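You operate a simulated robot arm through the tools that you are given. There is no shell and no other tool.

You run a simulated robot arm. Do the job below in one go: nothing can be reset, and whatever is moved stays where it is left.

## Task
Pack the jig's shim gap and clamp the corner block on its seat.
Fine: try the thick shim first; it stops short, so put it back and leave the thin one in.

It is judged by the outcome, as a careful person would: the job done as asked, and still so three seconds after it is handed in. It fails if anything else is knocked over, pushed out of place, dropped, spilled or broken.

## Robot
A 7-joint arm with a two-finger parallel gripper, fixed in place. Base frame: the origin is on the floor under the middle of its stand, x ahead of it, y to its left, z up. Readings come in m, degrees, newtons and seconds.
It reaches about 1.247 m from its shoulder. Its first joint turns from -132.0 to 132.0 degrees. Payload 3.91 kg.
Tool frame: the origin (TCP) lies between the finger pads and is the grasp point; the fingertips stand 0.03 m ahead of it; z points along the fingers, y is the line along which they close. Largest opening 0.11 m; finger width 0.02, thickness 0.01; the body of the gripper, 0.048 by 0.112 m, starts 0.055 m behind the TCP.
Orientation is told as [roll, pitch, yaw] about the base's x, y, z axes, in that order, counted from this pose: with the fingers straight down and closing along the base's y, the tool's x points along the base's -x, its y along +y and its z along -z.

## Interface
- The arm moves only by the tool arm_command. Its argument "commands" is a list that holds one entry, the list of rows, each a list of 7 numbers: the finger opening in m, from 0 to 0.11, then the shift along the tool's x, y, z in m, then the turn, a rotation vector about the tool's x, y, z in degrees. In form: [[[grip, x, y, z, wx, wy, wz], ...]]. A call has 1 to 20 rows; each row shifts and turns the commanded pose from where the row before left it, along the tool's axes as they then stand. Rows are played at 5 a second. More than 0.05 m and 8.6 degrees between two rows, or a gripper value outside its range, and nothing of the call is played. A pose out of reach is approached as far as the arm can. The call stops where the force on the tool passes 90 N (or 10 N more than at its start, if that is more) or the arm is blocked; 0.2 s more then pass. The fingers move at their own pace (about 0.108 m/s each) and stop on an object; they squeeze with about 41 N. The grip force told is the motor's: it shows also when the fingers shut on nothing. Time passes only in rows, and 0.2 s behind the last, so rows that do not move let the fingers close. It gives the time, the measured TCP pose, the force on the tool (base axes), the opening and the grip force at its end, in the units of the frame above (readings bear some noise), with the torque about the TCP (base axes, N m) and any sound that the robot's microphone picked up, and new pictures: "views" is both (left out), scene, wrist or none.
- Cameras (640 x 400 px; columns grow to the right, rows downward): "scene" is fixed at [0.0488, -0.4985, 1.5762]; the picture's right is [0.21, -0.98, 0.00], its down [-0.79, -0.17, -0.60] and it looks along [0.58, 0.12, -0.80] (base axes); focal length 368 px, centre (320, 200). "wrist" rides on the gripper at [0.072, 0.017, -0.103] in the tool frame; the picture's right is [-0.23, 0.97, 0.00], its down [-0.76, -0.18, -0.62] and it looks along [-0.61, -0.14, 0.78] (tool axes); focal length 222 px, centre (320, 200). There is no depth. A picture from a camera that has moved, and an enlarged one, comes with that camera's place and axes in the base frame and with its lens.
- zoom(camera, box): a new picture of the part [left, top, right, bottom] of that camera's present view, enlarged. The clock stands still meanwhile.
- sign_off(): hands the job in; it is judged then, once.

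Nothing tells you positions but the pictures and the camera data. Unless the task says otherwise, let go and move clear before handing in.

The tools are called after "Request:" by a JSON object that holds its "name" and its "arguments". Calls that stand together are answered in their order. arm_command: Moves the arm, as the interface text tells. Its arguments: {"type":"object","properties":{"commands":{"type":"array"},"views":{"type":"string","enum":["both","scene","wrist","none"]}},"required":["commands"]} The other tools are called the same way: zoom (camera, box) takes an enlarged picture of a part of a camera's view; sign_off () hands the job in.

At the start:

```text
clock: 0.0
position: [0.4139, -0.2875, 1.2116]
tcp_rot: [0.0, 0.0, 0.0]
wrist_force: [0.2, 0.1, -0.9]
wrist_torque: [-0.04, 0.02, -0.01]
width: 0.1099
grip_force: 0.0
```

scene: 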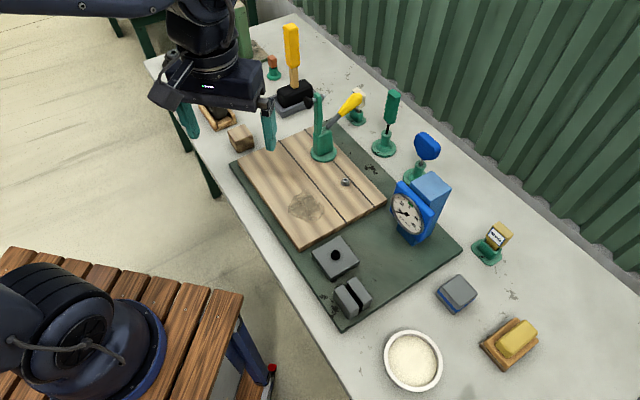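
wrist: 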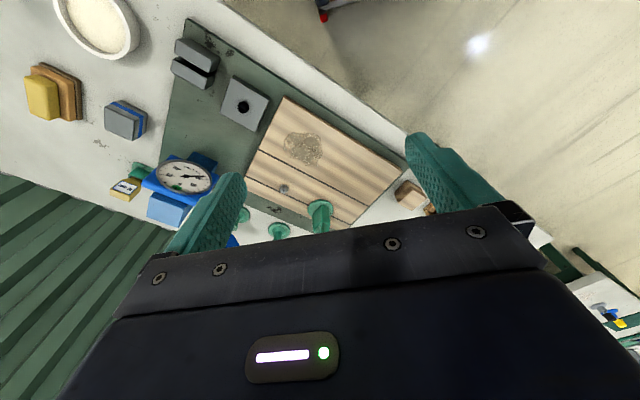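

I see a bench with a dark green mat carrying a wooden board, a toggle clamp, a slotted grey block, a gauge and several small items; I need closer looks before I can identify the shims, the jig and the corner block. I'll zoom in on several parts first.

Request:
{"name": "zoom", "arguments": {"camera": "scene", "box": [220, 60, 420, 185]}}

Request:
{"name": "zoom", "arguments": {"camera": "scene", "box": [280, 220, 440, 320]}}

Request:
{"name": "zoom", "arguments": {"camera": "scene", "box": [360, 80, 560, 205]}}

Request:
{"name": "zoom", "arguments": {"camera": "scene", "box": [400, 210, 560, 310]}}

Request:
{"name": "zoom", "arguments": {"camera": "scene", "box": [180, 0, 340, 100]}}

Request:
{"name": "zoom", "arguments": {"camera": "wrist", "box": [100, 0, 420, 200]}}

```text
3.20 times, centred on (320, 122) of scene
camera zoom: at [0.0488, -0.4985, 1.5762], right [0.21, -0.98, 0.0], down [-0.79, -0.17, -0.6], along [0.58, 0.12, -0.8], focal length 1176 px, centre (320, 448)
```

zoom: 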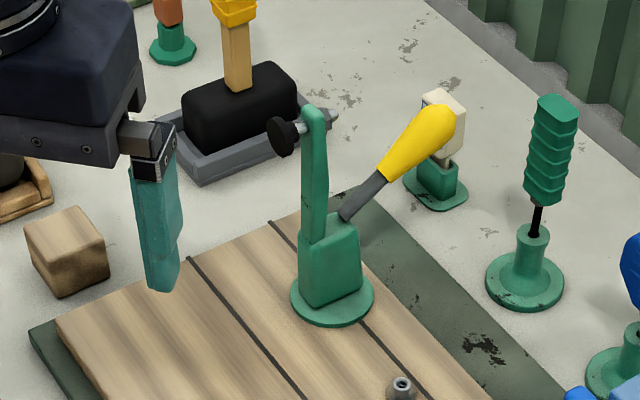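

```text
4.00 times, centred on (360, 270) of scene
camera zoom: at [0.0488, -0.4985, 1.5762], right [0.21, -0.98, 0.0], down [-0.79, -0.17, -0.6], along [0.58, 0.12, -0.8], focal length 1470 px, centre (160, -80)
```

zoom: 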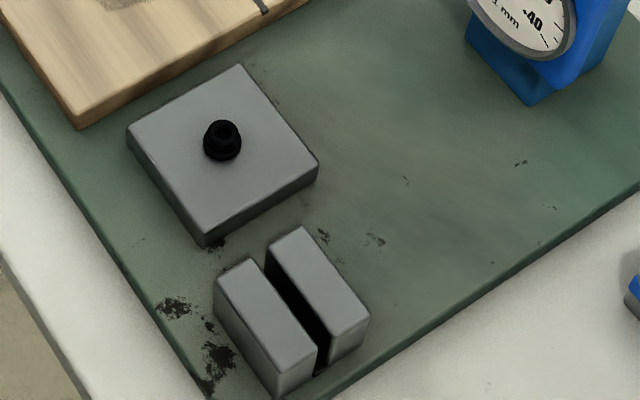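

```text
3.20 times, centred on (460, 142) of scene
camera zoom: at [0.0488, -0.4985, 1.5762], right [0.21, -0.98, 0.0], down [-0.79, -0.17, -0.6], along [0.58, 0.12, -0.8], focal length 1176 px, centre (-128, 384)
```

zoom: 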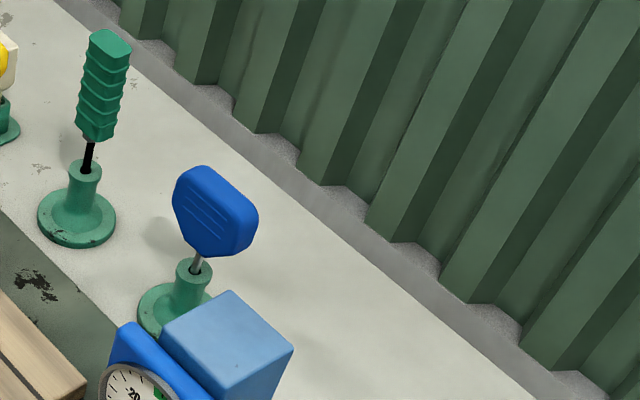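

```text
4.00 times, centred on (480, 260) of scene
camera zoom: at [0.0488, -0.4985, 1.5762], right [0.21, -0.98, 0.0], down [-0.79, -0.17, -0.6], along [0.58, 0.12, -0.8], focal length 1470 px, centre (-320, -40)
```

zoom: 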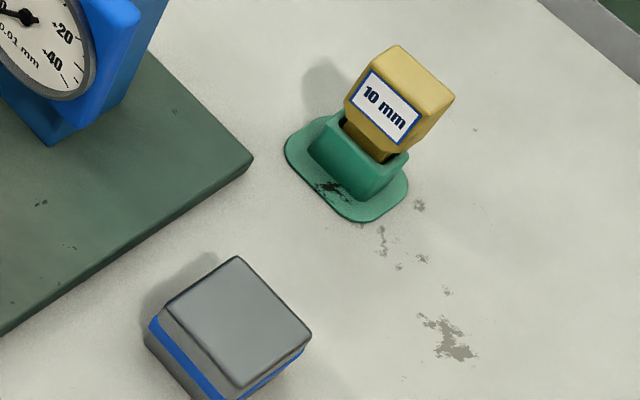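

```text
4.00 times, centred on (260, 50) of scene
camera zoom: at [0.0488, -0.4985, 1.5762], right [0.21, -0.98, 0.0], down [-0.79, -0.17, -0.6], along [0.58, 0.12, -0.8], focal length 1470 px, centre (560, 800)
```

zoom: 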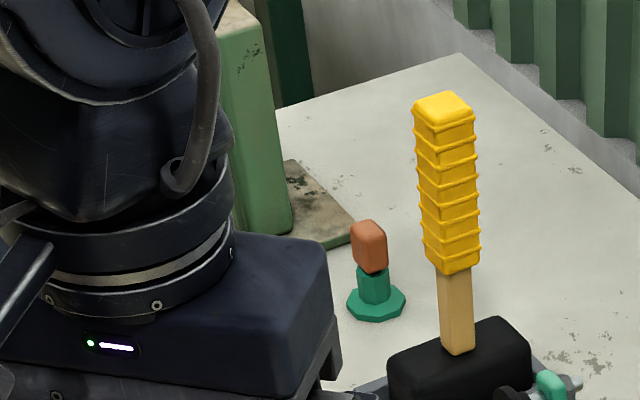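

```text
2.00 times, centred on (260, 100) of wrist
camera zoom: at [0.3425, -0.2702, 1.3138], right [0.23, 0.97, 0.0], down [0.76, -0.18, 0.62], along [0.61, -0.14, -0.78], focal length 444 px, centre (440, 400)
```

zoom: 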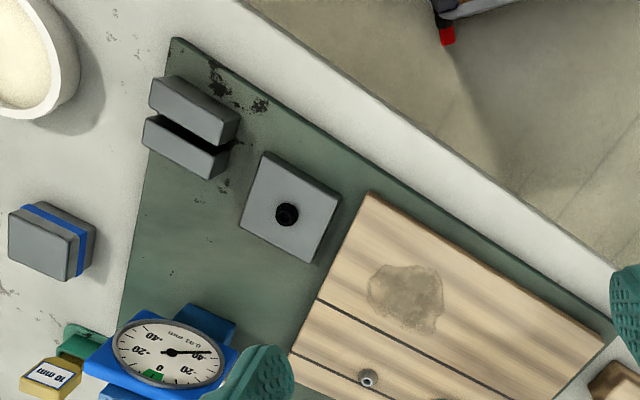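

The grey slotted block is probably the shim gap, and the yellow "10 mm" piece is one shim in its green holder. I still need the other shim, the corner block and the seat, so I'll move the arm forward over the clamp, staying high, to look around with the wrist camera.

Request:
{"name": "arm_command", "arguments": {"commands": [[[0.11, -0.04, -0.03, 0, 0, 0, 0], [0.11, -0.04, -0.03, 0, 0, 0, 0], [0.11, -0.04, -0.03, 0, 0, 0, 0], [0.11, 0, 0, 0, 0, 0, 0]]]}}

```text
clock: 1.0
position: [0.5353, -0.3767, 1.2111]
tcp_rot: [0.0, 0.1, 0.1]
wrist_force: [0.4, -0.1, -0.1]
wrist_torque: [-0.02, -0.03, 0.01]
width: 0.11
grip_force: 0.1
camera wrist: at [0.4626, -0.3595, 1.3143], right [0.23, 0.97, 0.0], down [0.76, -0.18, 0.62], along [0.61, -0.14, -0.78], focal length 222 px, centre (320, 200)
```

scene: 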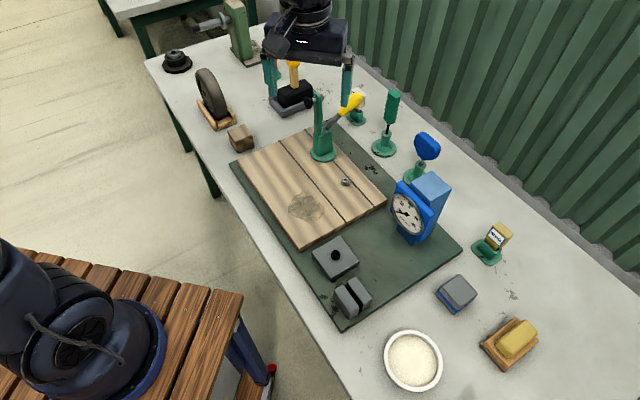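
wrist: 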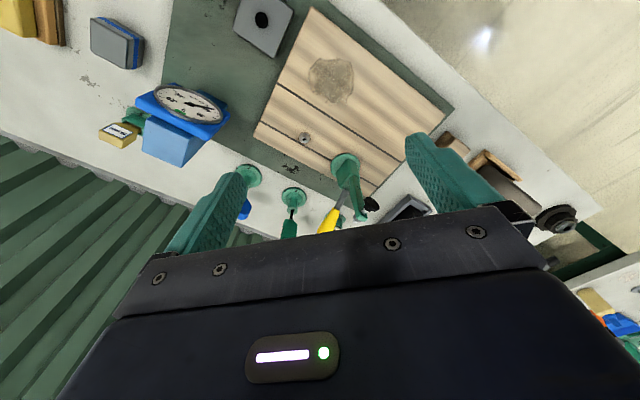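

The arm is now out of the way of the upper-left area. I'll zoom in on the clamp, the ivory piece and the cube.

Request:
{"name": "zoom", "arguments": {"camera": "scene", "box": [280, 80, 408, 160]}}

Request:
{"name": "zoom", "arguments": {"camera": "scene", "box": [150, 40, 310, 140]}}

Request:
{"name": "zoom", "arguments": {"camera": "scene", "box": [220, 120, 412, 240]}}

Request:
{"name": "zoom", "arguments": {"camera": "wrist", "box": [240, 60, 480, 210]}}

Request:
{"name": "zoom", "arguments": {"camera": "scene", "box": [380, 250, 572, 370]}}

```text
5.00 times, centred on (344, 120) of scene
camera zoom: at [0.0488, -0.4985, 1.5762], right [0.21, -0.98, 0.0], down [-0.79, -0.17, -0.6], along [0.58, 0.12, -0.8], focal length 1837 px, centre (200, 600)
```

zoom: 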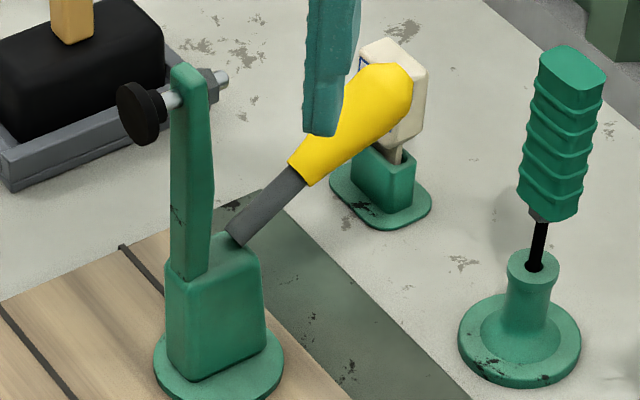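

```text
4.00 times, centred on (230, 90) of scene
camera zoom: at [0.0488, -0.4985, 1.5762], right [0.21, -0.98, 0.0], down [-0.79, -0.17, -0.6], along [0.58, 0.12, -0.8], focal length 1470 px, centre (680, 640)
```

zoom: 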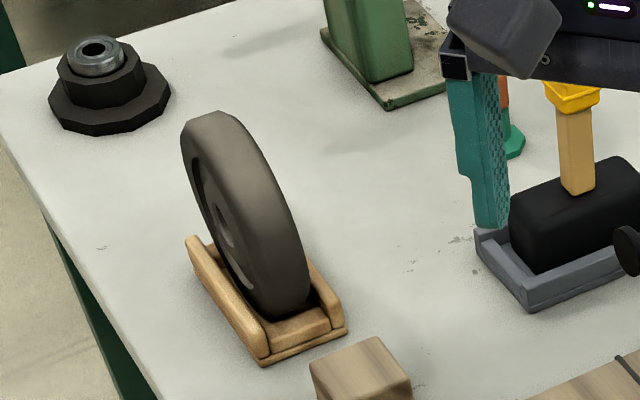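

```text
3.33 times, centred on (316, 180) of scene
camera zoom: at [0.0488, -0.4985, 1.5762], right [0.21, -0.98, 0.0], down [-0.79, -0.17, -0.6], along [0.58, 0.12, -0.8], focal length 1225 px, centre (333, 267)
```

zoom: 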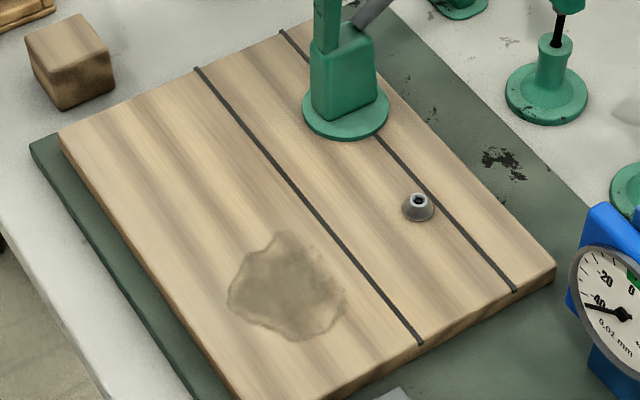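

```text
2.67 times, centred on (360, 135) of wrist
camera zoom: at [0.4626, -0.3595, 1.3143], right [0.23, 0.97, 0.0], down [0.76, -0.18, 0.62], along [0.61, -0.14, -0.78], focal length 592 px, centre (213, 373)
```

zoom: 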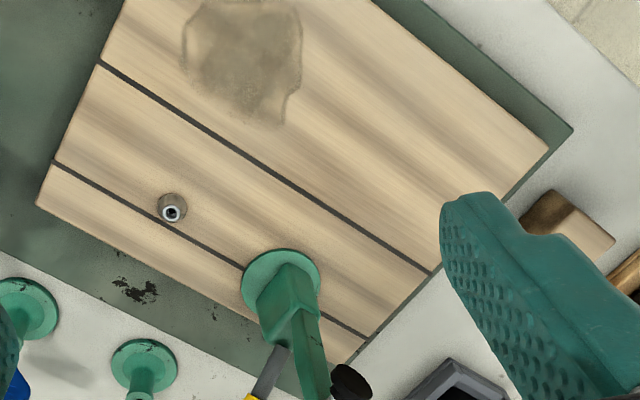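

```text
3.33 times, centred on (476, 310) of scene
camera zoom: at [0.0488, -0.4985, 1.5762], right [0.21, -0.98, 0.0], down [-0.79, -0.17, -0.6], along [0.58, 0.12, -0.8], focal length 1225 px, centre (-200, -167)
```

zoom: 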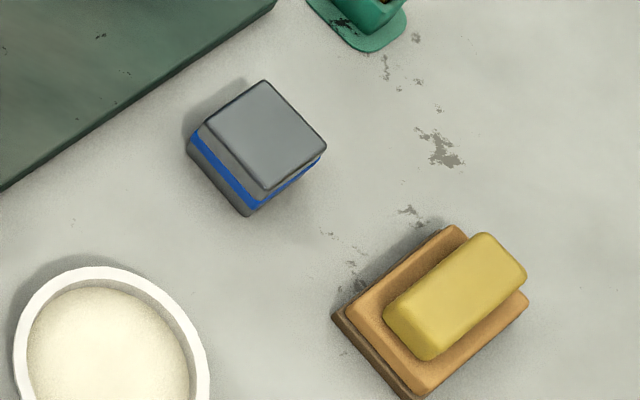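

The clamp is a toggle type with its arm upright, and there are also a hex-type screw on the board and a black socketed knob on the grey plate. I'll zoom in much further on these details.

Request:
{"name": "zoom", "arguments": {"camera": "scene", "box": [305, 230, 369, 270]}}

Request:
{"name": "zoom", "arguments": {"camera": "scene", "box": [322, 272, 386, 312]}}

Request:
{"name": "zoom", "arguments": {"camera": "scene", "box": [322, 165, 370, 195]}}

Request:
{"name": "zoom", "arguments": {"camera": "scene", "box": [220, 115, 268, 145]}}

Request:
{"name": "zoom", "arguments": {"camera": "scene", "box": [470, 215, 534, 255]}}

Request:
{"name": "zoom", "arguments": {"camera": "scene", "box": [270, 180, 334, 220]}}

Request:
{"name": "zoom", "arguments": {"camera": "scene", "box": [380, 170, 476, 250]}}

```text
10.00 times, centred on (337, 250) of scene
camera zoom: at [0.0488, -0.4985, 1.5762], right [0.21, -0.98, 0.0], down [-0.79, -0.17, -0.6], along [0.58, 0.12, -0.8], focal length 3675 px, centre (150, -300)
```

zoom: 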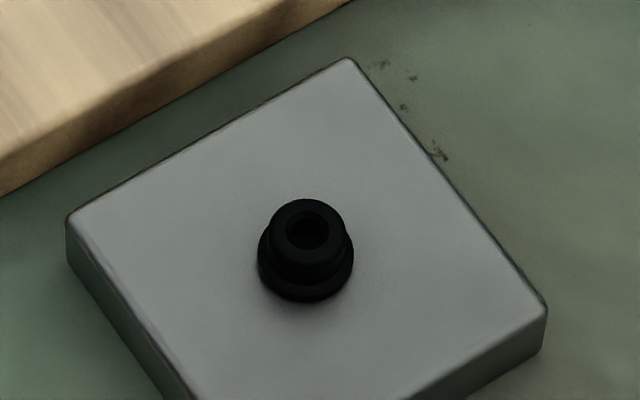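

```text
10.00 times, centred on (354, 292) of scene
camera zoom: at [0.0488, -0.4985, 1.5762], right [0.21, -0.98, 0.0], down [-0.79, -0.17, -0.6], along [0.58, 0.12, -0.8], focal length 3675 px, centre (-20, -720)
```

zoom: 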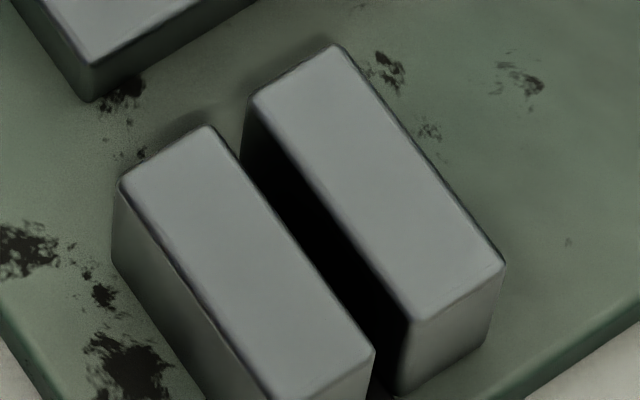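

```text
13.33 times, centred on (346, 180) of scene
camera zoom: at [0.0488, -0.4985, 1.5762], right [0.21, -0.98, 0.0], down [-0.79, -0.17, -0.6], along [0.58, 0.12, -0.8], focal length 4900 px, centre (-27, 467)
```

zoom: 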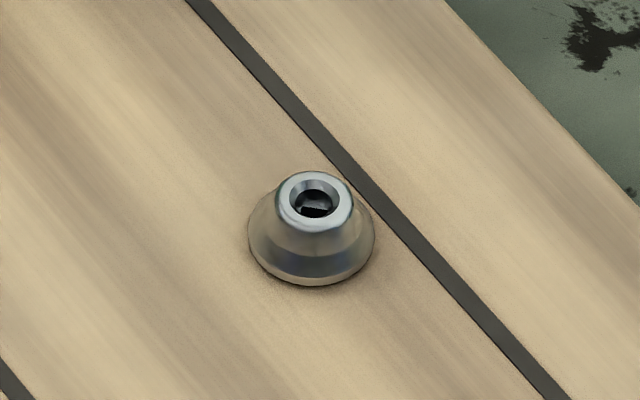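

```text
13.33 times, centred on (244, 130) of scene
camera zoom: at [0.0488, -0.4985, 1.5762], right [0.21, -0.98, 0.0], down [-0.79, -0.17, -0.6], along [0.58, 0.12, -0.8], focal length 4900 px, centre (1333, 1133)
```

zoom: 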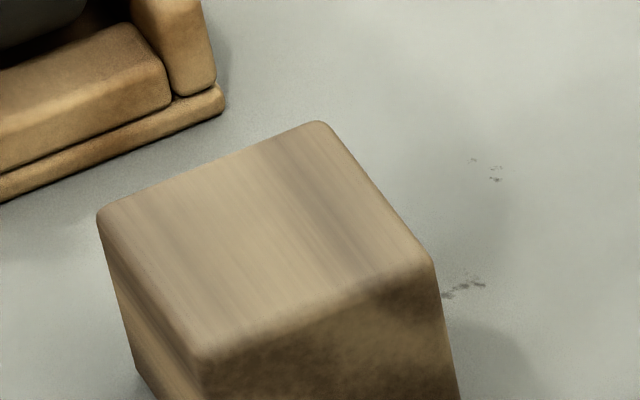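

```text
10.00 times, centred on (502, 235) of scene
camera zoom: at [0.0488, -0.4985, 1.5762], right [0.21, -0.98, 0.0], down [-0.79, -0.17, -0.6], along [0.58, 0.12, -0.8], focal length 3675 px, centre (-1500, -150)
```

zoom: 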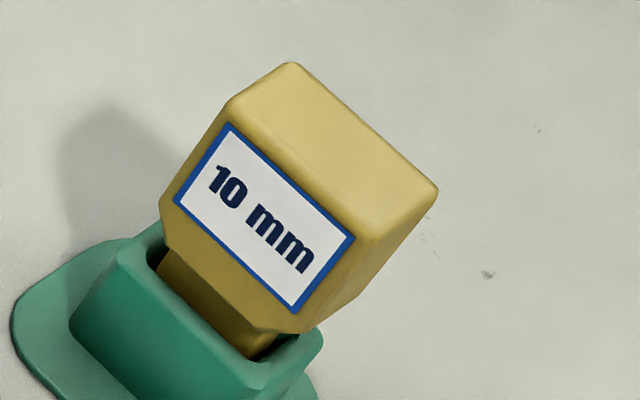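

```text
10.00 times, centred on (302, 200) of scene
camera zoom: at [0.0488, -0.4985, 1.5762], right [0.21, -0.98, 0.0], down [-0.79, -0.17, -0.6], along [0.58, 0.12, -0.8], focal length 3675 px, centre (500, 200)
```

zoom: 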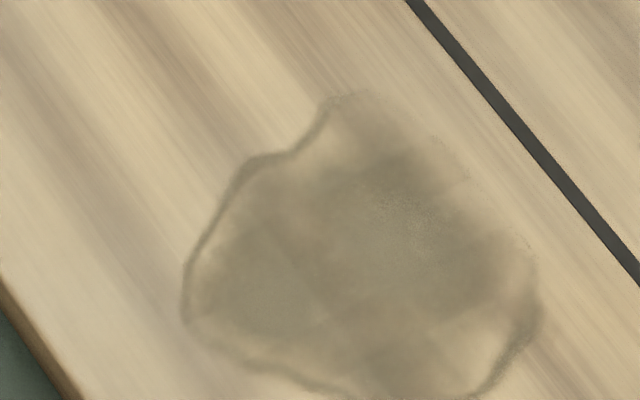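

```text
5.00 times, centred on (428, 210) of scene
camera zoom: at [0.0488, -0.4985, 1.5762], right [0.21, -0.98, 0.0], down [-0.79, -0.17, -0.6], along [0.58, 0.12, -0.8], focal length 1837 px, centre (-220, 150)
```

zoom: 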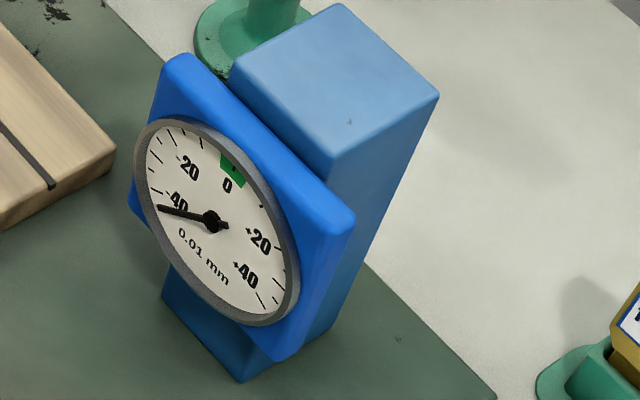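

The dial gauge reads about -42 and has a small green zone at 0, so it may show when the jig is right. I'll lower the arm a little to view the board, the clamp foot and the grey plate from nearer.

Request:
{"name": "arm_command", "arguments": {"commands": [[[0.11, 0.045, -0.02, 0, 0, 0, 0], [0.11, 0.045, -0.02, 0, 0, 0, 0], [0.11, 0.0, -0.0, 0.045, 0, 0, 0], [0.11, 0, 0, 0.045, 0, 0, 0], [0.11, 0, 0, 0, 0, 0, 0]]]}}

Request:
{"name": "zoom", "arguments": {"camera": "wrist", "box": [200, 0, 440, 150]}}

Request:
{"name": "zoom", "arguments": {"camera": "scene", "box": [340, 75, 436, 135]}}

Request:
{"name": "zoom", "arguments": {"camera": "scene", "box": [300, 80, 364, 120]}}

```text
clock: 2.2
position: [0.4464, -0.4145, 1.118]
tcp_rot: [-0.1, 0.0, 0.0]
wrist_force: [-0.2, -0.4, -1.2]
wrist_torque: [0.02, -0.02, 0.01]
width: 0.1101
grip_force: 0.0
camera wrist: at [0.3737, -0.3972, 1.2216], right [0.23, 0.97, 0.0], down [0.76, -0.18, 0.62], along [0.61, -0.14, -0.78], focal length 222 px, centre (320, 200)
```

scene: 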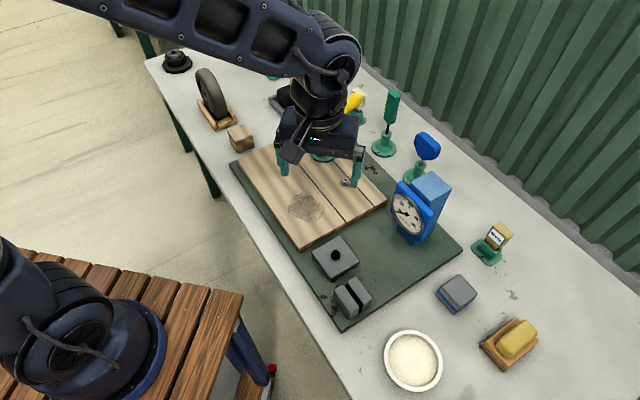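
wrist: 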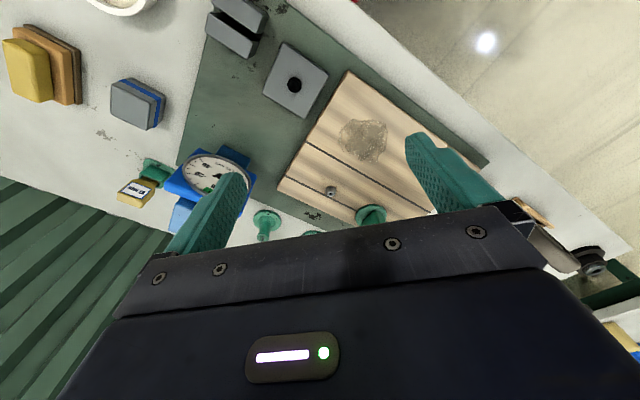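

```text
2.67 times, centred on (320, 75) of wrist
camera zoom: at [0.3737, -0.3972, 1.2216], right [0.23, 0.97, 0.0], down [0.76, -0.18, 0.62], along [0.61, -0.14, -0.78], focal length 592 px, centre (320, 533)
```

zoom: 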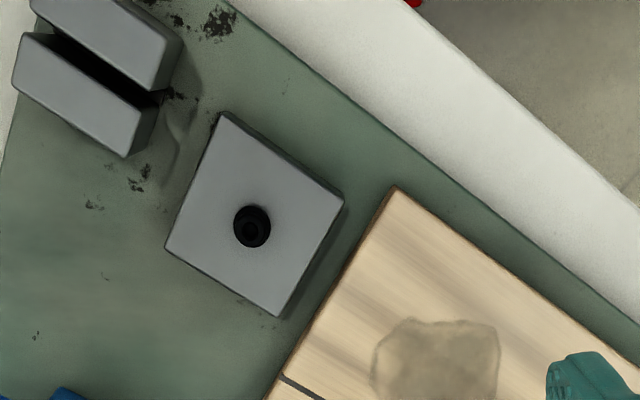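

```text
6.67 times, centred on (388, 105) of scene
camera zoom: at [0.0488, -0.4985, 1.5762], right [0.21, -0.98, 0.0], down [-0.79, -0.17, -0.6], along [0.58, 0.12, -0.8], focal length 2450 px, centre (-133, 833)
```

zoom: 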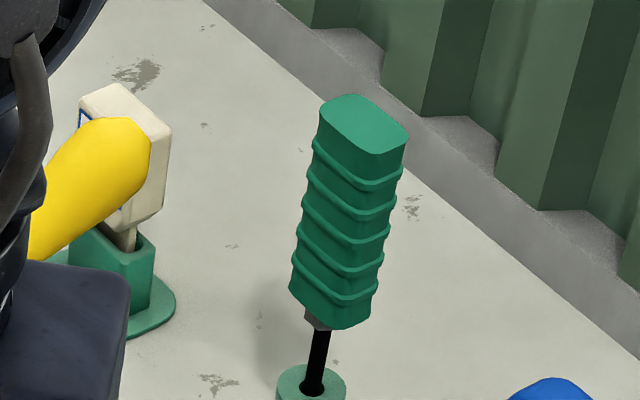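

```text
10.00 times, centred on (332, 100) of scene
camera zoom: at [0.0488, -0.4985, 1.5762], right [0.21, -0.98, 0.0], down [-0.79, -0.17, -0.6], along [0.58, 0.12, -0.8], focal length 3675 px, centre (200, 1200)
```

zoom: 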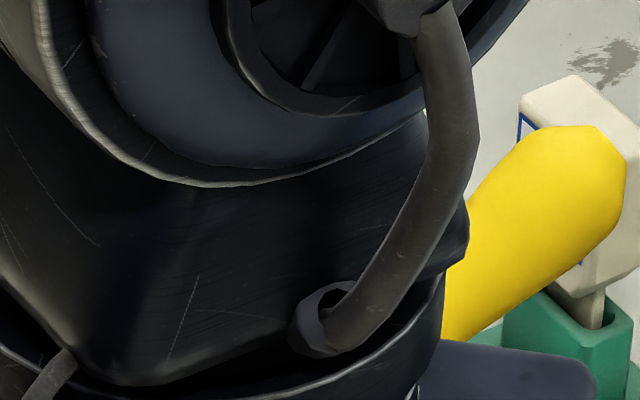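

I still can't tell which part is the "corner block" and where its seat is. I'll zoom in on the grey-blue block, the gauge and the cube from this angle.

Request:
{"name": "zoom", "arguments": {"camera": "wrist", "box": [100, 70, 196, 130]}}

Request:
{"name": "zoom", "arguments": {"camera": "wrist", "box": [110, 140, 270, 240]}}

Request:
{"name": "zoom", "arguments": {"camera": "wrist", "box": [270, 120, 430, 220]}}

Request:
{"name": "zoom", "arguments": {"camera": "wrist", "box": [195, 0, 275, 50]}}

Request:
{"name": "zoom", "arguments": {"camera": "scene", "box": [430, 270, 486, 314]}}

Request:
{"name": "zoom", "arguments": {"camera": "scene", "box": [400, 120, 464, 190]}}

```text
6.67 times, centred on (148, 100) of wrist
camera zoom: at [0.3737, -0.3972, 1.2216], right [0.23, 0.97, 0.0], down [0.76, -0.18, 0.62], along [0.61, -0.14, -0.78], focal length 1481 px, centre (1467, 867)
```

zoom: 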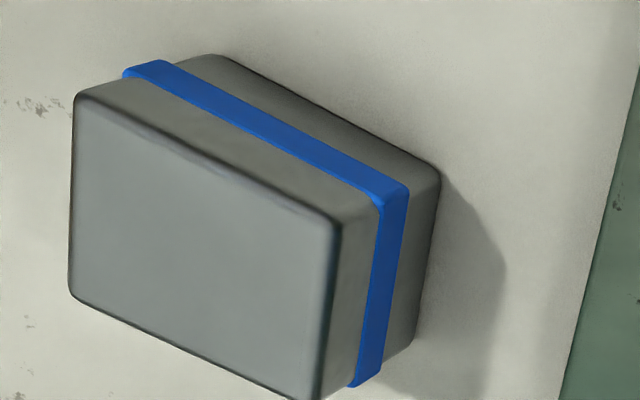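

```text
4.00 times, centred on (190, 190) of wrist
camera zoom: at [0.3737, -0.3972, 1.2216], right [0.23, 0.97, 0.0], down [0.76, -0.18, 0.62], along [0.61, -0.14, -0.78], focal length 888 px, centre (840, 240)
```

zoom: 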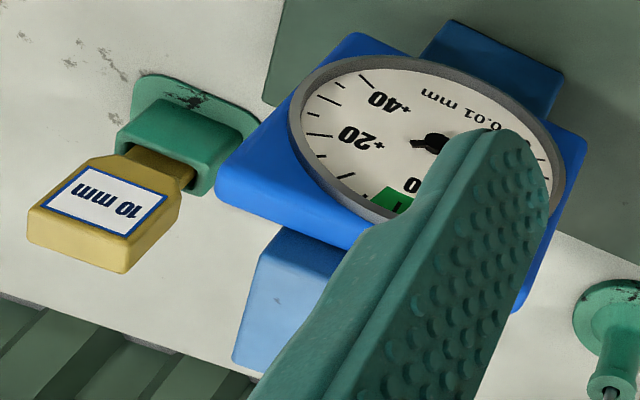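

```text
4.00 times, centred on (350, 170) of wrist
camera zoom: at [0.3737, -0.3972, 1.2216], right [0.23, 0.97, 0.0], down [0.76, -0.18, 0.62], along [0.61, -0.14, -0.78], focal length 888 px, centre (200, 320)
```

zoom: 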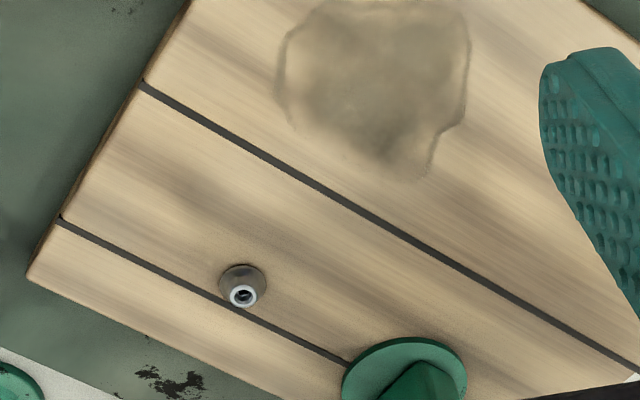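

```text
8.00 times, centred on (235, 25) of wrist
camera zoom: at [0.3737, -0.3972, 1.2216], right [0.23, 0.97, 0.0], down [0.76, -0.18, 0.62], along [0.61, -0.14, -0.78], focal length 1777 px, centre (1000, 1600)
```

zoom: 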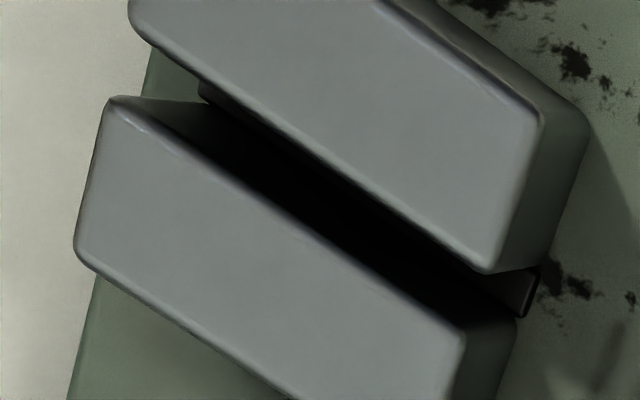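

```text
9.09 times, centred on (458, 292) of scene
camera zoom: at [0.0488, -0.4985, 1.5762], right [0.21, -0.98, 0.0], down [-0.79, -0.17, -0.6], along [0.58, 0.12, -0.8], focal length 3341 px, centre (-934, -636)
```

zoom: 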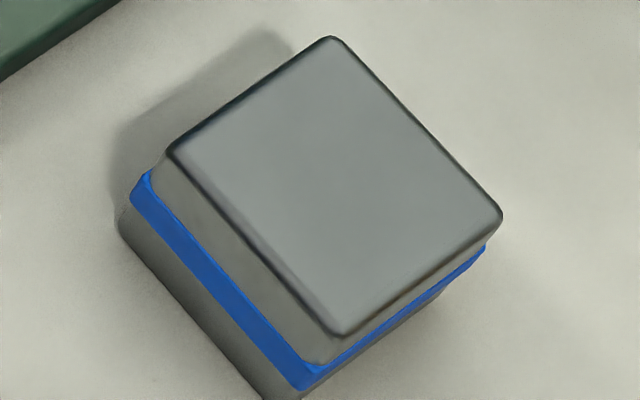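

```text
5.71 times, centred on (432, 155) of scene
camera zoom: at [0.0488, -0.4985, 1.5762], right [0.21, -0.98, 0.0], down [-0.79, -0.17, -0.6], along [0.58, 0.12, -0.8], focal length 2100 px, centre (-320, 457)
```

zoom: 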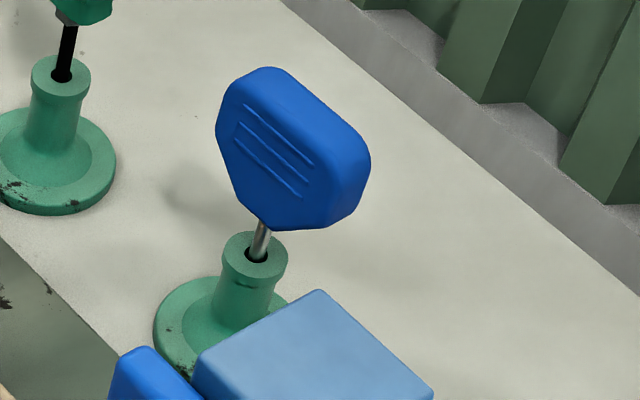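

The wooden cube and the toggle clamp look like the likely pair, but I want a side view of the clamp to judge where its foot lands. I'll tilt the gripper forward so the wrist camera looks nearly level.

Request:
{"name": "arm_command", "arguments": {"commands": [[[0.11, 0.02, 0.03, 0.02, 0, -8, 0], [0.11, 0.02, 0.03, 0.02, 0, -8, 0], [0.11, 0.02, 0.03, 0.02, 0, -8, 0], [0.11, 0.02, 0.03, 0.02, 0, -8, 0], [0.11, 0, 0, 0, 0, -8, 0], [0.11, 0, 0, 0, 0, 0, 0]]]}}

Request:
{"name": "zoom", "arguments": {"camera": "wrist", "box": [200, 0, 440, 150]}}

Request:
{"name": "zoom", "arguments": {"camera": "wrist", "box": [240, 100, 400, 200]}}

```text
clock: 3.6
position: [0.4339, -0.3743, 1.08]
tcp_rot: [0.3, -39.8, -0.1]
wrist_force: [0.2, -0.3, 0.1]
wrist_torque: [0.0, -0.01, -0.01]
width: 0.11
grip_force: 0.1
out of reach, approached as far as the arm can: row 3, 4, 5
camera wrist: at [0.3116, -0.3573, 1.1137], right [0.17, 0.97, 0.15], down [0.18, -0.18, 0.97], along [0.97, -0.14, -0.21], focal length 222 px, centre (320, 200)
```

scene: 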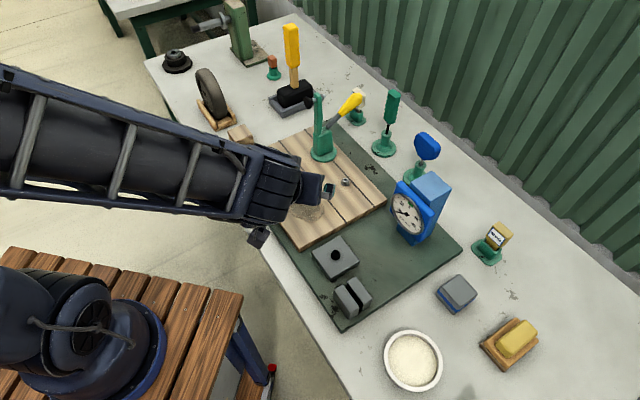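
wrist: 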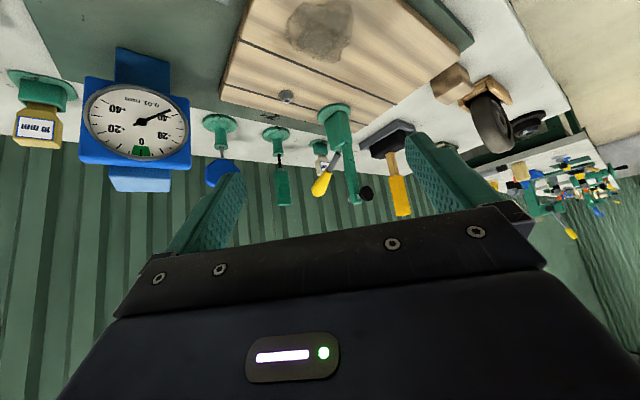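

```text
2.67 times, centred on (320, 75) of wrist
camera zoom: at [0.3116, -0.3573, 1.1137], right [0.17, 0.97, 0.15], down [0.18, -0.18, 0.97], along [0.97, -0.14, -0.21], focal length 592 px, centre (320, 533)
```

zoom: 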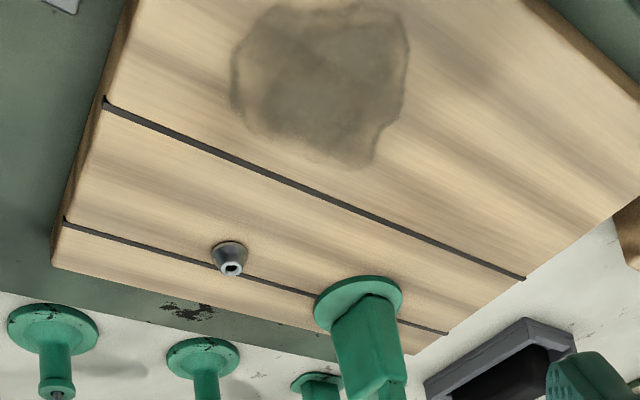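

```text
4.00 times, centred on (320, 150) of wrist
camera zoom: at [0.3116, -0.3573, 1.1137], right [0.17, 0.97, 0.15], down [0.18, -0.18, 0.97], along [0.97, -0.14, -0.21], focal length 888 px, centre (320, 400)
```

zoom: 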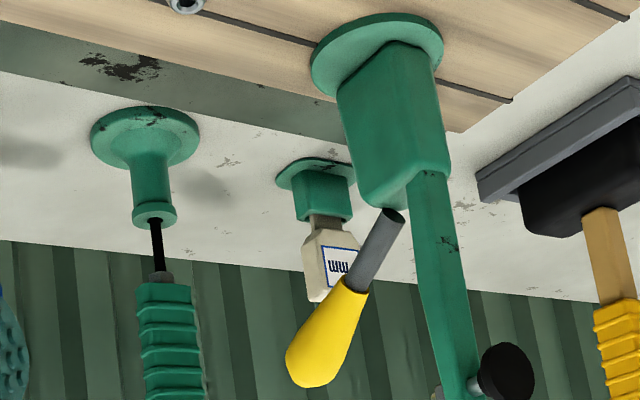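

The ivory piece also carries a "… mm" label, so it is the thin shim, and the upright clamp arm appears to fold toward the near-left of the board. I'll straighten the gripper and go high above the clamp to see from the top where the foot would land.

Request:
{"name": "arm_command", "arguments": {"commands": [[[0.11, 0, 0, -0.02, 0, 8, 0], [0.11, 0, 0, -0.02, 0, 8, 0], [0.11, 0, 0, -0.02, 0, 8, 0], [0.11, 0, 0, -0.02, 0, 8, 0], [0.11, 0, 0, -0.02, 0, 8, 0], [0.11, 0, 0, -0.02, 0, 0, 0], [0.11, 0, 0, 0, 0, 0, 0]]], "views": "none"}}

```text
clock: 5.2
position: [0.3932, -0.3742, 1.191]
tcp_rot: [0.0, 0.0, 0.1]
wrist_force: [-0.2, 0.8, 0.4]
wrist_torque: [-0.01, 0.03, 0.01]
width: 0.1101
grip_force: 0.1
```

The gripper is vertical again and clear. I'll now move high over the clamp to look down on it.

Request:
{"name": "arm_command", "arguments": {"commands": [[[0.11, -0.045, 0.007, -0.01, 0, 0, 0], [0.11, -0.045, 0.007, -0.01, 0, 0, 0], [0.11, -0.045, 0.007, -0.01, 0, 0, 0], [0.11, -0.045, 0.007, -0.01, 0, 0, 0], [0.11, -0.045, 0.007, -0.01, 0, 0, 0], [0.11, -0.045, 0.007, -0.01, 0, 0, 0], [0.11, -0.045, 0.007, 0, 0, 0, 0], [0.11, -0.045, 0.007, 0, 0, 0, 0], [0.11, 0, 0, 0, 0, 0, 0]]]}}

Request:
{"name": "zoom", "arguments": {"camera": "wrist", "box": [200, 0, 440, 150]}}

Request:
{"name": "zoom", "arguments": {"camera": "wrist", "box": [240, 40, 400, 140]}}

```text
clock: 7.2
position: [0.7578, -0.3195, 1.2497]
tcp_rot: [-0.1, 0.0, 0.0]
wrist_force: [-0.1, 0.4, 0.4]
wrist_torque: [0.0, -0.01, -0.01]
width: 0.1099
grip_force: 0.1
camera wrist: at [0.684, -0.3027, 1.3534], right [0.23, 0.97, 0.0], down [0.76, -0.18, 0.62], along [0.61, -0.14, -0.78], focal length 222 px, centre (320, 200)
```

scene: 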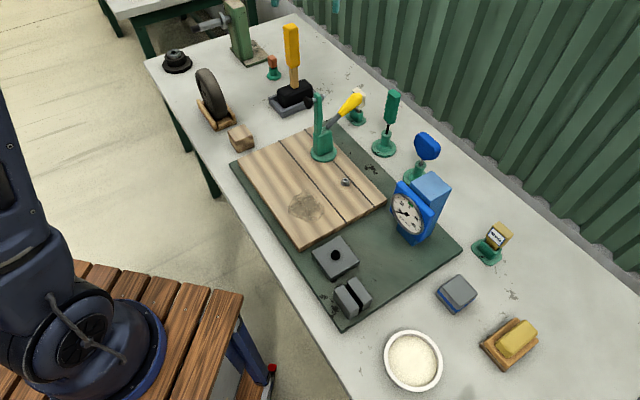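
wrist: 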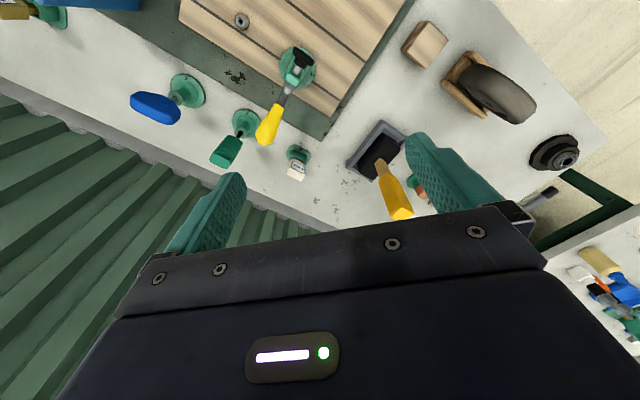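

```text
2.67 times, centred on (320, 75) of wrist
camera zoom: at [0.684, -0.3027, 1.3534], right [0.23, 0.97, 0.0], down [0.76, -0.18, 0.62], along [0.61, -0.14, -0.78], focal length 592 px, centre (320, 533)
```

zoom: 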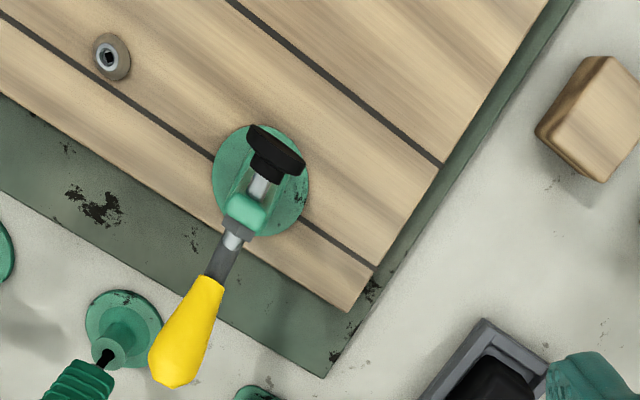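

```text
4.00 times, centred on (320, 90) of wrist
camera zoom: at [0.684, -0.3027, 1.3534], right [0.23, 0.97, 0.0], down [0.76, -0.18, 0.62], along [0.61, -0.14, -0.78], focal length 888 px, centre (320, 640)
```

zoom: 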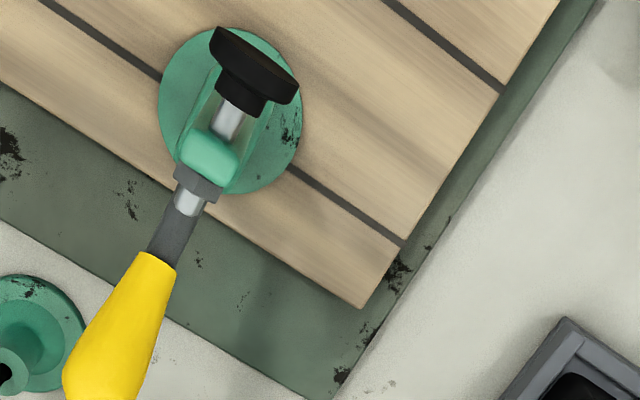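

From above, the clamp folds toward the near-left edge of the board, landing roughly at (0.62, -0.25). I'll zoom in on that patch of the board, and on the cube and the ivory shim.

Request:
{"name": "zoom", "arguments": {"camera": "scene", "box": [230, 140, 326, 200]}}

Request:
{"name": "zoom", "arguments": {"camera": "wrist", "box": [385, 5, 465, 85]}}

Request:
{"name": "zoom", "arguments": {"camera": "wrist", "box": [270, 135, 334, 190]}}

Request:
{"name": "zoom", "arguments": {"camera": "scene", "box": [300, 85, 380, 165]}}

Request:
{"name": "zoom", "arguments": {"camera": "wrist", "box": [0, 0, 260, 162]}}

```text
6.67 times, centred on (278, 170) of scene
camera zoom: at [0.0488, -0.4985, 1.5762], right [0.21, -0.98, 0.0], down [-0.79, -0.17, -0.6], along [0.58, 0.12, -0.8], focal length 2450 px, centre (600, 400)
```

zoom: 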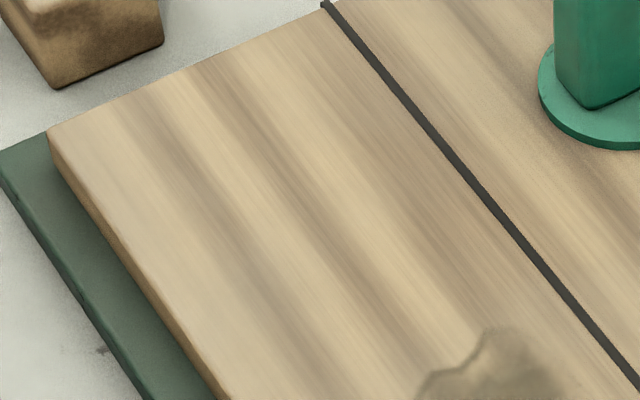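

```text
5.00 times, centred on (425, 45) of wrist
camera zoom: at [0.684, -0.3027, 1.3534], right [0.23, 0.97, 0.0], down [0.76, -0.18, 0.62], along [0.61, -0.14, -0.78], focal length 1111 px, centre (-205, 975)
```

zoom: 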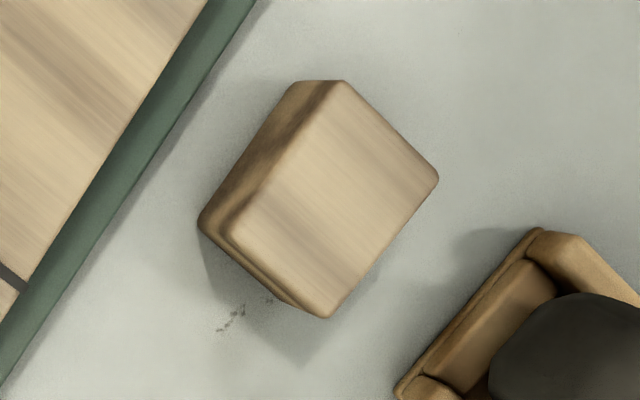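

```text
7.27 times, centred on (302, 162) of wrist
camera zoom: at [0.684, -0.3027, 1.3534], right [0.23, 0.97, 0.0], down [0.76, -0.18, 0.62], along [0.61, -0.14, -0.78], focal length 1615 px, centre (451, 473)
```

zoom: 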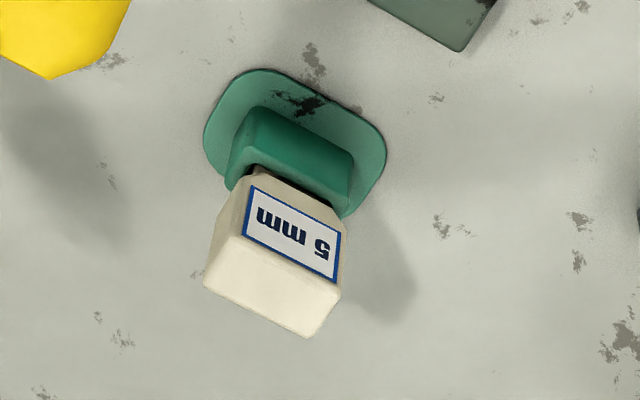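

```text
5.00 times, centred on (340, 125) of scene
camera zoom: at [0.0488, -0.4985, 1.5762], right [0.21, -0.98, 0.0], down [-0.79, -0.17, -0.6], along [0.58, 0.12, -0.8], focal length 1837 px, centre (220, 575)
```

zoom: 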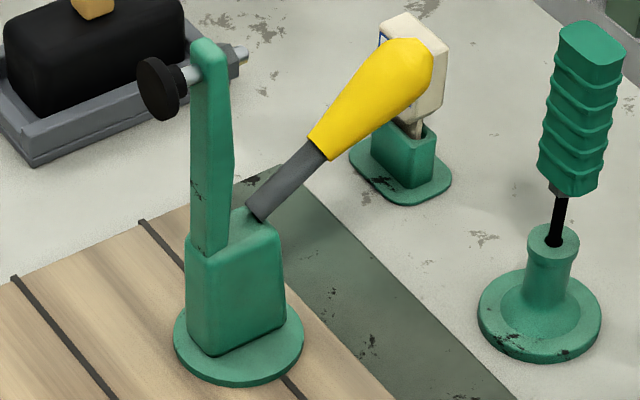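

```text
2.46 times, centred on (130, 81) of wrist
camera zoom: at [0.684, -0.3027, 1.3534], right [0.23, 0.97, 0.0], down [0.76, -0.18, 0.62], along [0.61, -0.14, -0.78], focal length 547 px, centre (788, 493)
```

zoom: 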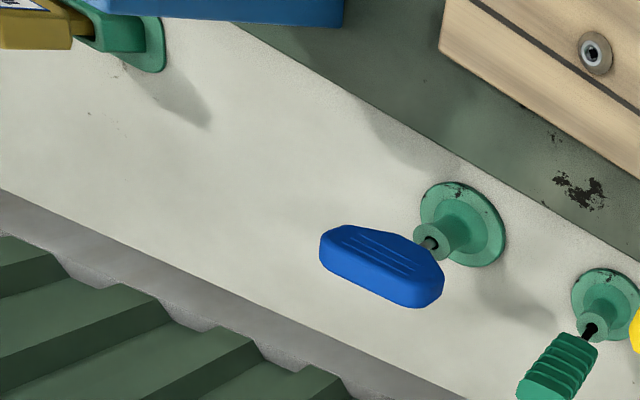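

The shims are 10 mm (yellow, near the gauge) and 5 mm (ivory, behind the clamp). Two blocks of about 53 mm could be the corner block, wood on the left and grey with a blue band on the right, so I'll look at the wooden one from the side.

Request:
{"name": "arm_command", "arguments": {"commands": [[[0.11, 0.02, 0.025, 0.028, 0, 0, 0], [0.11, 0.02, 0.025, 0.028, 0, 0, 0], [0.11, 0.02, 0.025, 0.028, 0, 0, 0], [0.11, 0.02, 0.025, 0.028, 0, 0, 0], [0.11, 0.02, 0.025, 0.028, 0, 0, 0], [0.11, 0.02, 0.025, 0.028, 0, 0, 0], [0.11, 0.02, 0.025, 0.028, 0, 0, 0], [0.11, 0.02, 0.025, 0.028, 0, 0, 0], [0.11, 0, 0, 0, 0, -8, 0], [0.11, 0, 0, 0, 0, -8, 0], [0.11, 0, 0, 0, 0, -8, 0], [0.11, 0, 0, 0, 0, -8, 0], [0.11, 0, 0, 0, 0, 0, 0]]]}}

Request:
{"name": "zoom", "arguments": {"camera": "wrist", "box": [220, 0, 420, 125]}}

```text
clock: 10.0
position: [0.5972, -0.117, 1.0281]
tcp_rot: [0.5, -30.0, 0.0]
wrist_force: [0.2, 0.9, 0.2]
wrist_torque: [-0.02, -0.02, 0.02]
width: 0.1098
grip_force: 0.2
out of reach, approached as far as the arm can: row 12
camera wrist: at [0.4826, -0.1006, 1.0816], right [0.19, 0.97, 0.12], down [0.35, -0.18, 0.92], along [0.92, -0.14, -0.37], focal length 222 px, centre (320, 200)
```

scene: 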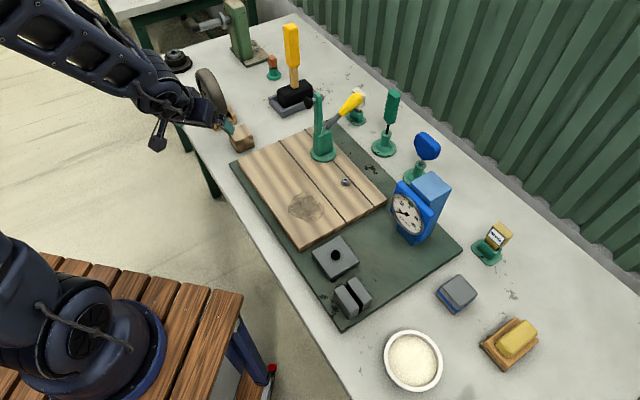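
wrist: 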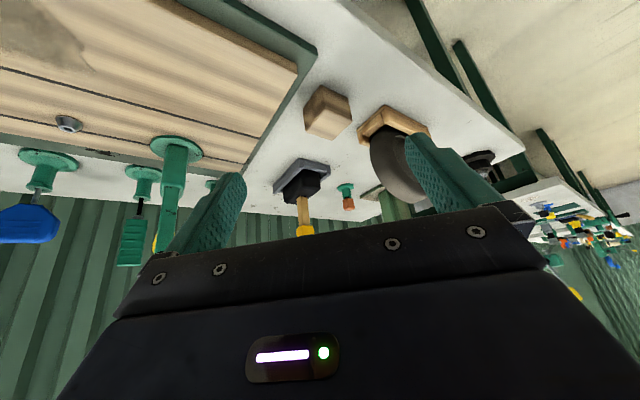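

```text
3.20 times, centred on (320, 62) of wrist
camera zoom: at [0.4826, -0.1006, 1.0816], right [0.19, 0.97, 0.12], down [0.35, -0.18, 0.92], along [0.92, -0.14, -0.37], focal length 711 px, centre (320, 640)
```

zoom: 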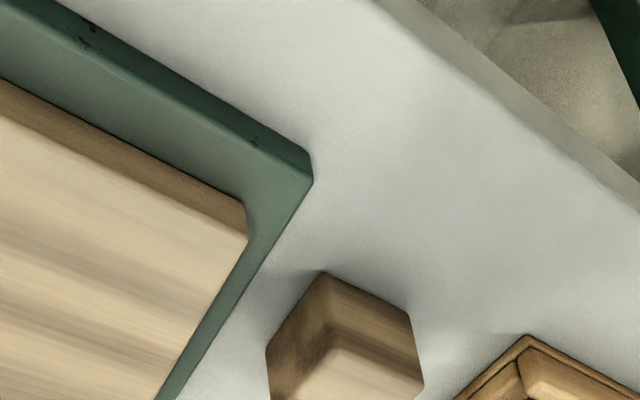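

Request:
{"name": "zoom", "arguments": {"camera": "wrist", "box": [290, 70, 370, 150]}}

Request:
{"name": "zoom", "arguments": {"camera": "wrist", "box": [130, 110, 230, 210]}}

Request:
{"name": "zoom", "arguments": {"camera": "scene", "box": [440, 305, 600, 385]}}

Request:
{"name": "zoom", "arguments": {"camera": "scene", "box": [255, 50, 295, 85]}}

```text
5.00 times, centred on (330, 110) of wrist
camera zoom: at [0.4826, -0.1006, 1.0816], right [0.19, 0.97, 0.12], down [0.35, -0.18, 0.92], along [0.92, -0.14, -0.37], focal length 1111 px, centre (270, 650)
```

zoom: 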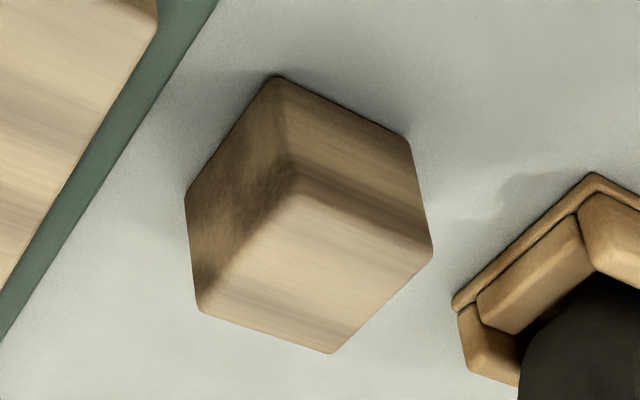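

```text
4.00 times, centred on (180, 160) of wrist
camera zoom: at [0.4826, -0.1006, 1.0816], right [0.19, 0.97, 0.12], down [0.35, -0.18, 0.92], along [0.92, -0.14, -0.37], focal length 888 px, centre (880, 360)
```

zoom: 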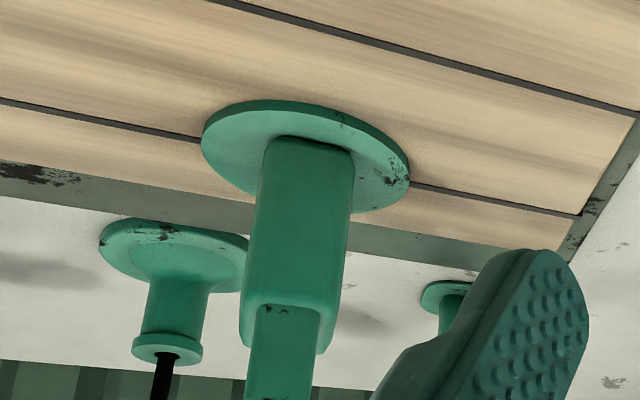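

```text
4.00 times, centred on (520, 345) of scene
camera zoom: at [0.0488, -0.4985, 1.5762], right [0.21, -0.98, 0.0], down [-0.79, -0.17, -0.6], along [0.58, 0.12, -0.8], focal length 1470 px, centre (-480, -380)
```

zoom: 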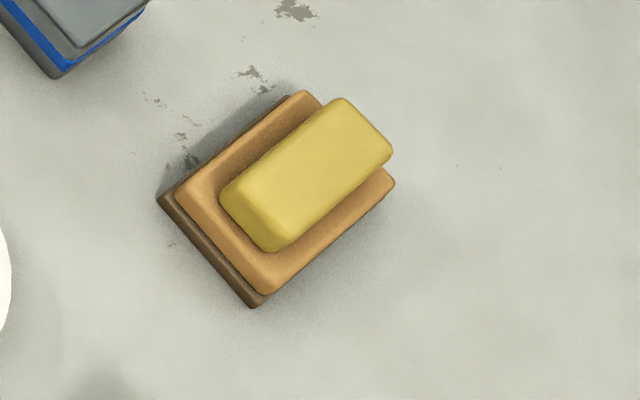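

```text
11.43 times, centred on (275, 68) of scene
camera zoom: at [0.0488, -0.4985, 1.5762], right [0.21, -0.98, 0.0], down [-0.79, -0.17, -0.6], along [0.58, 0.12, -0.8], focal length 4200 px, centre (834, 1714)
```

zoom: 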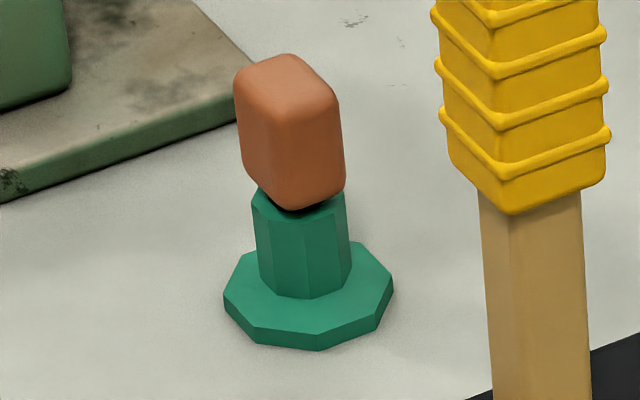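

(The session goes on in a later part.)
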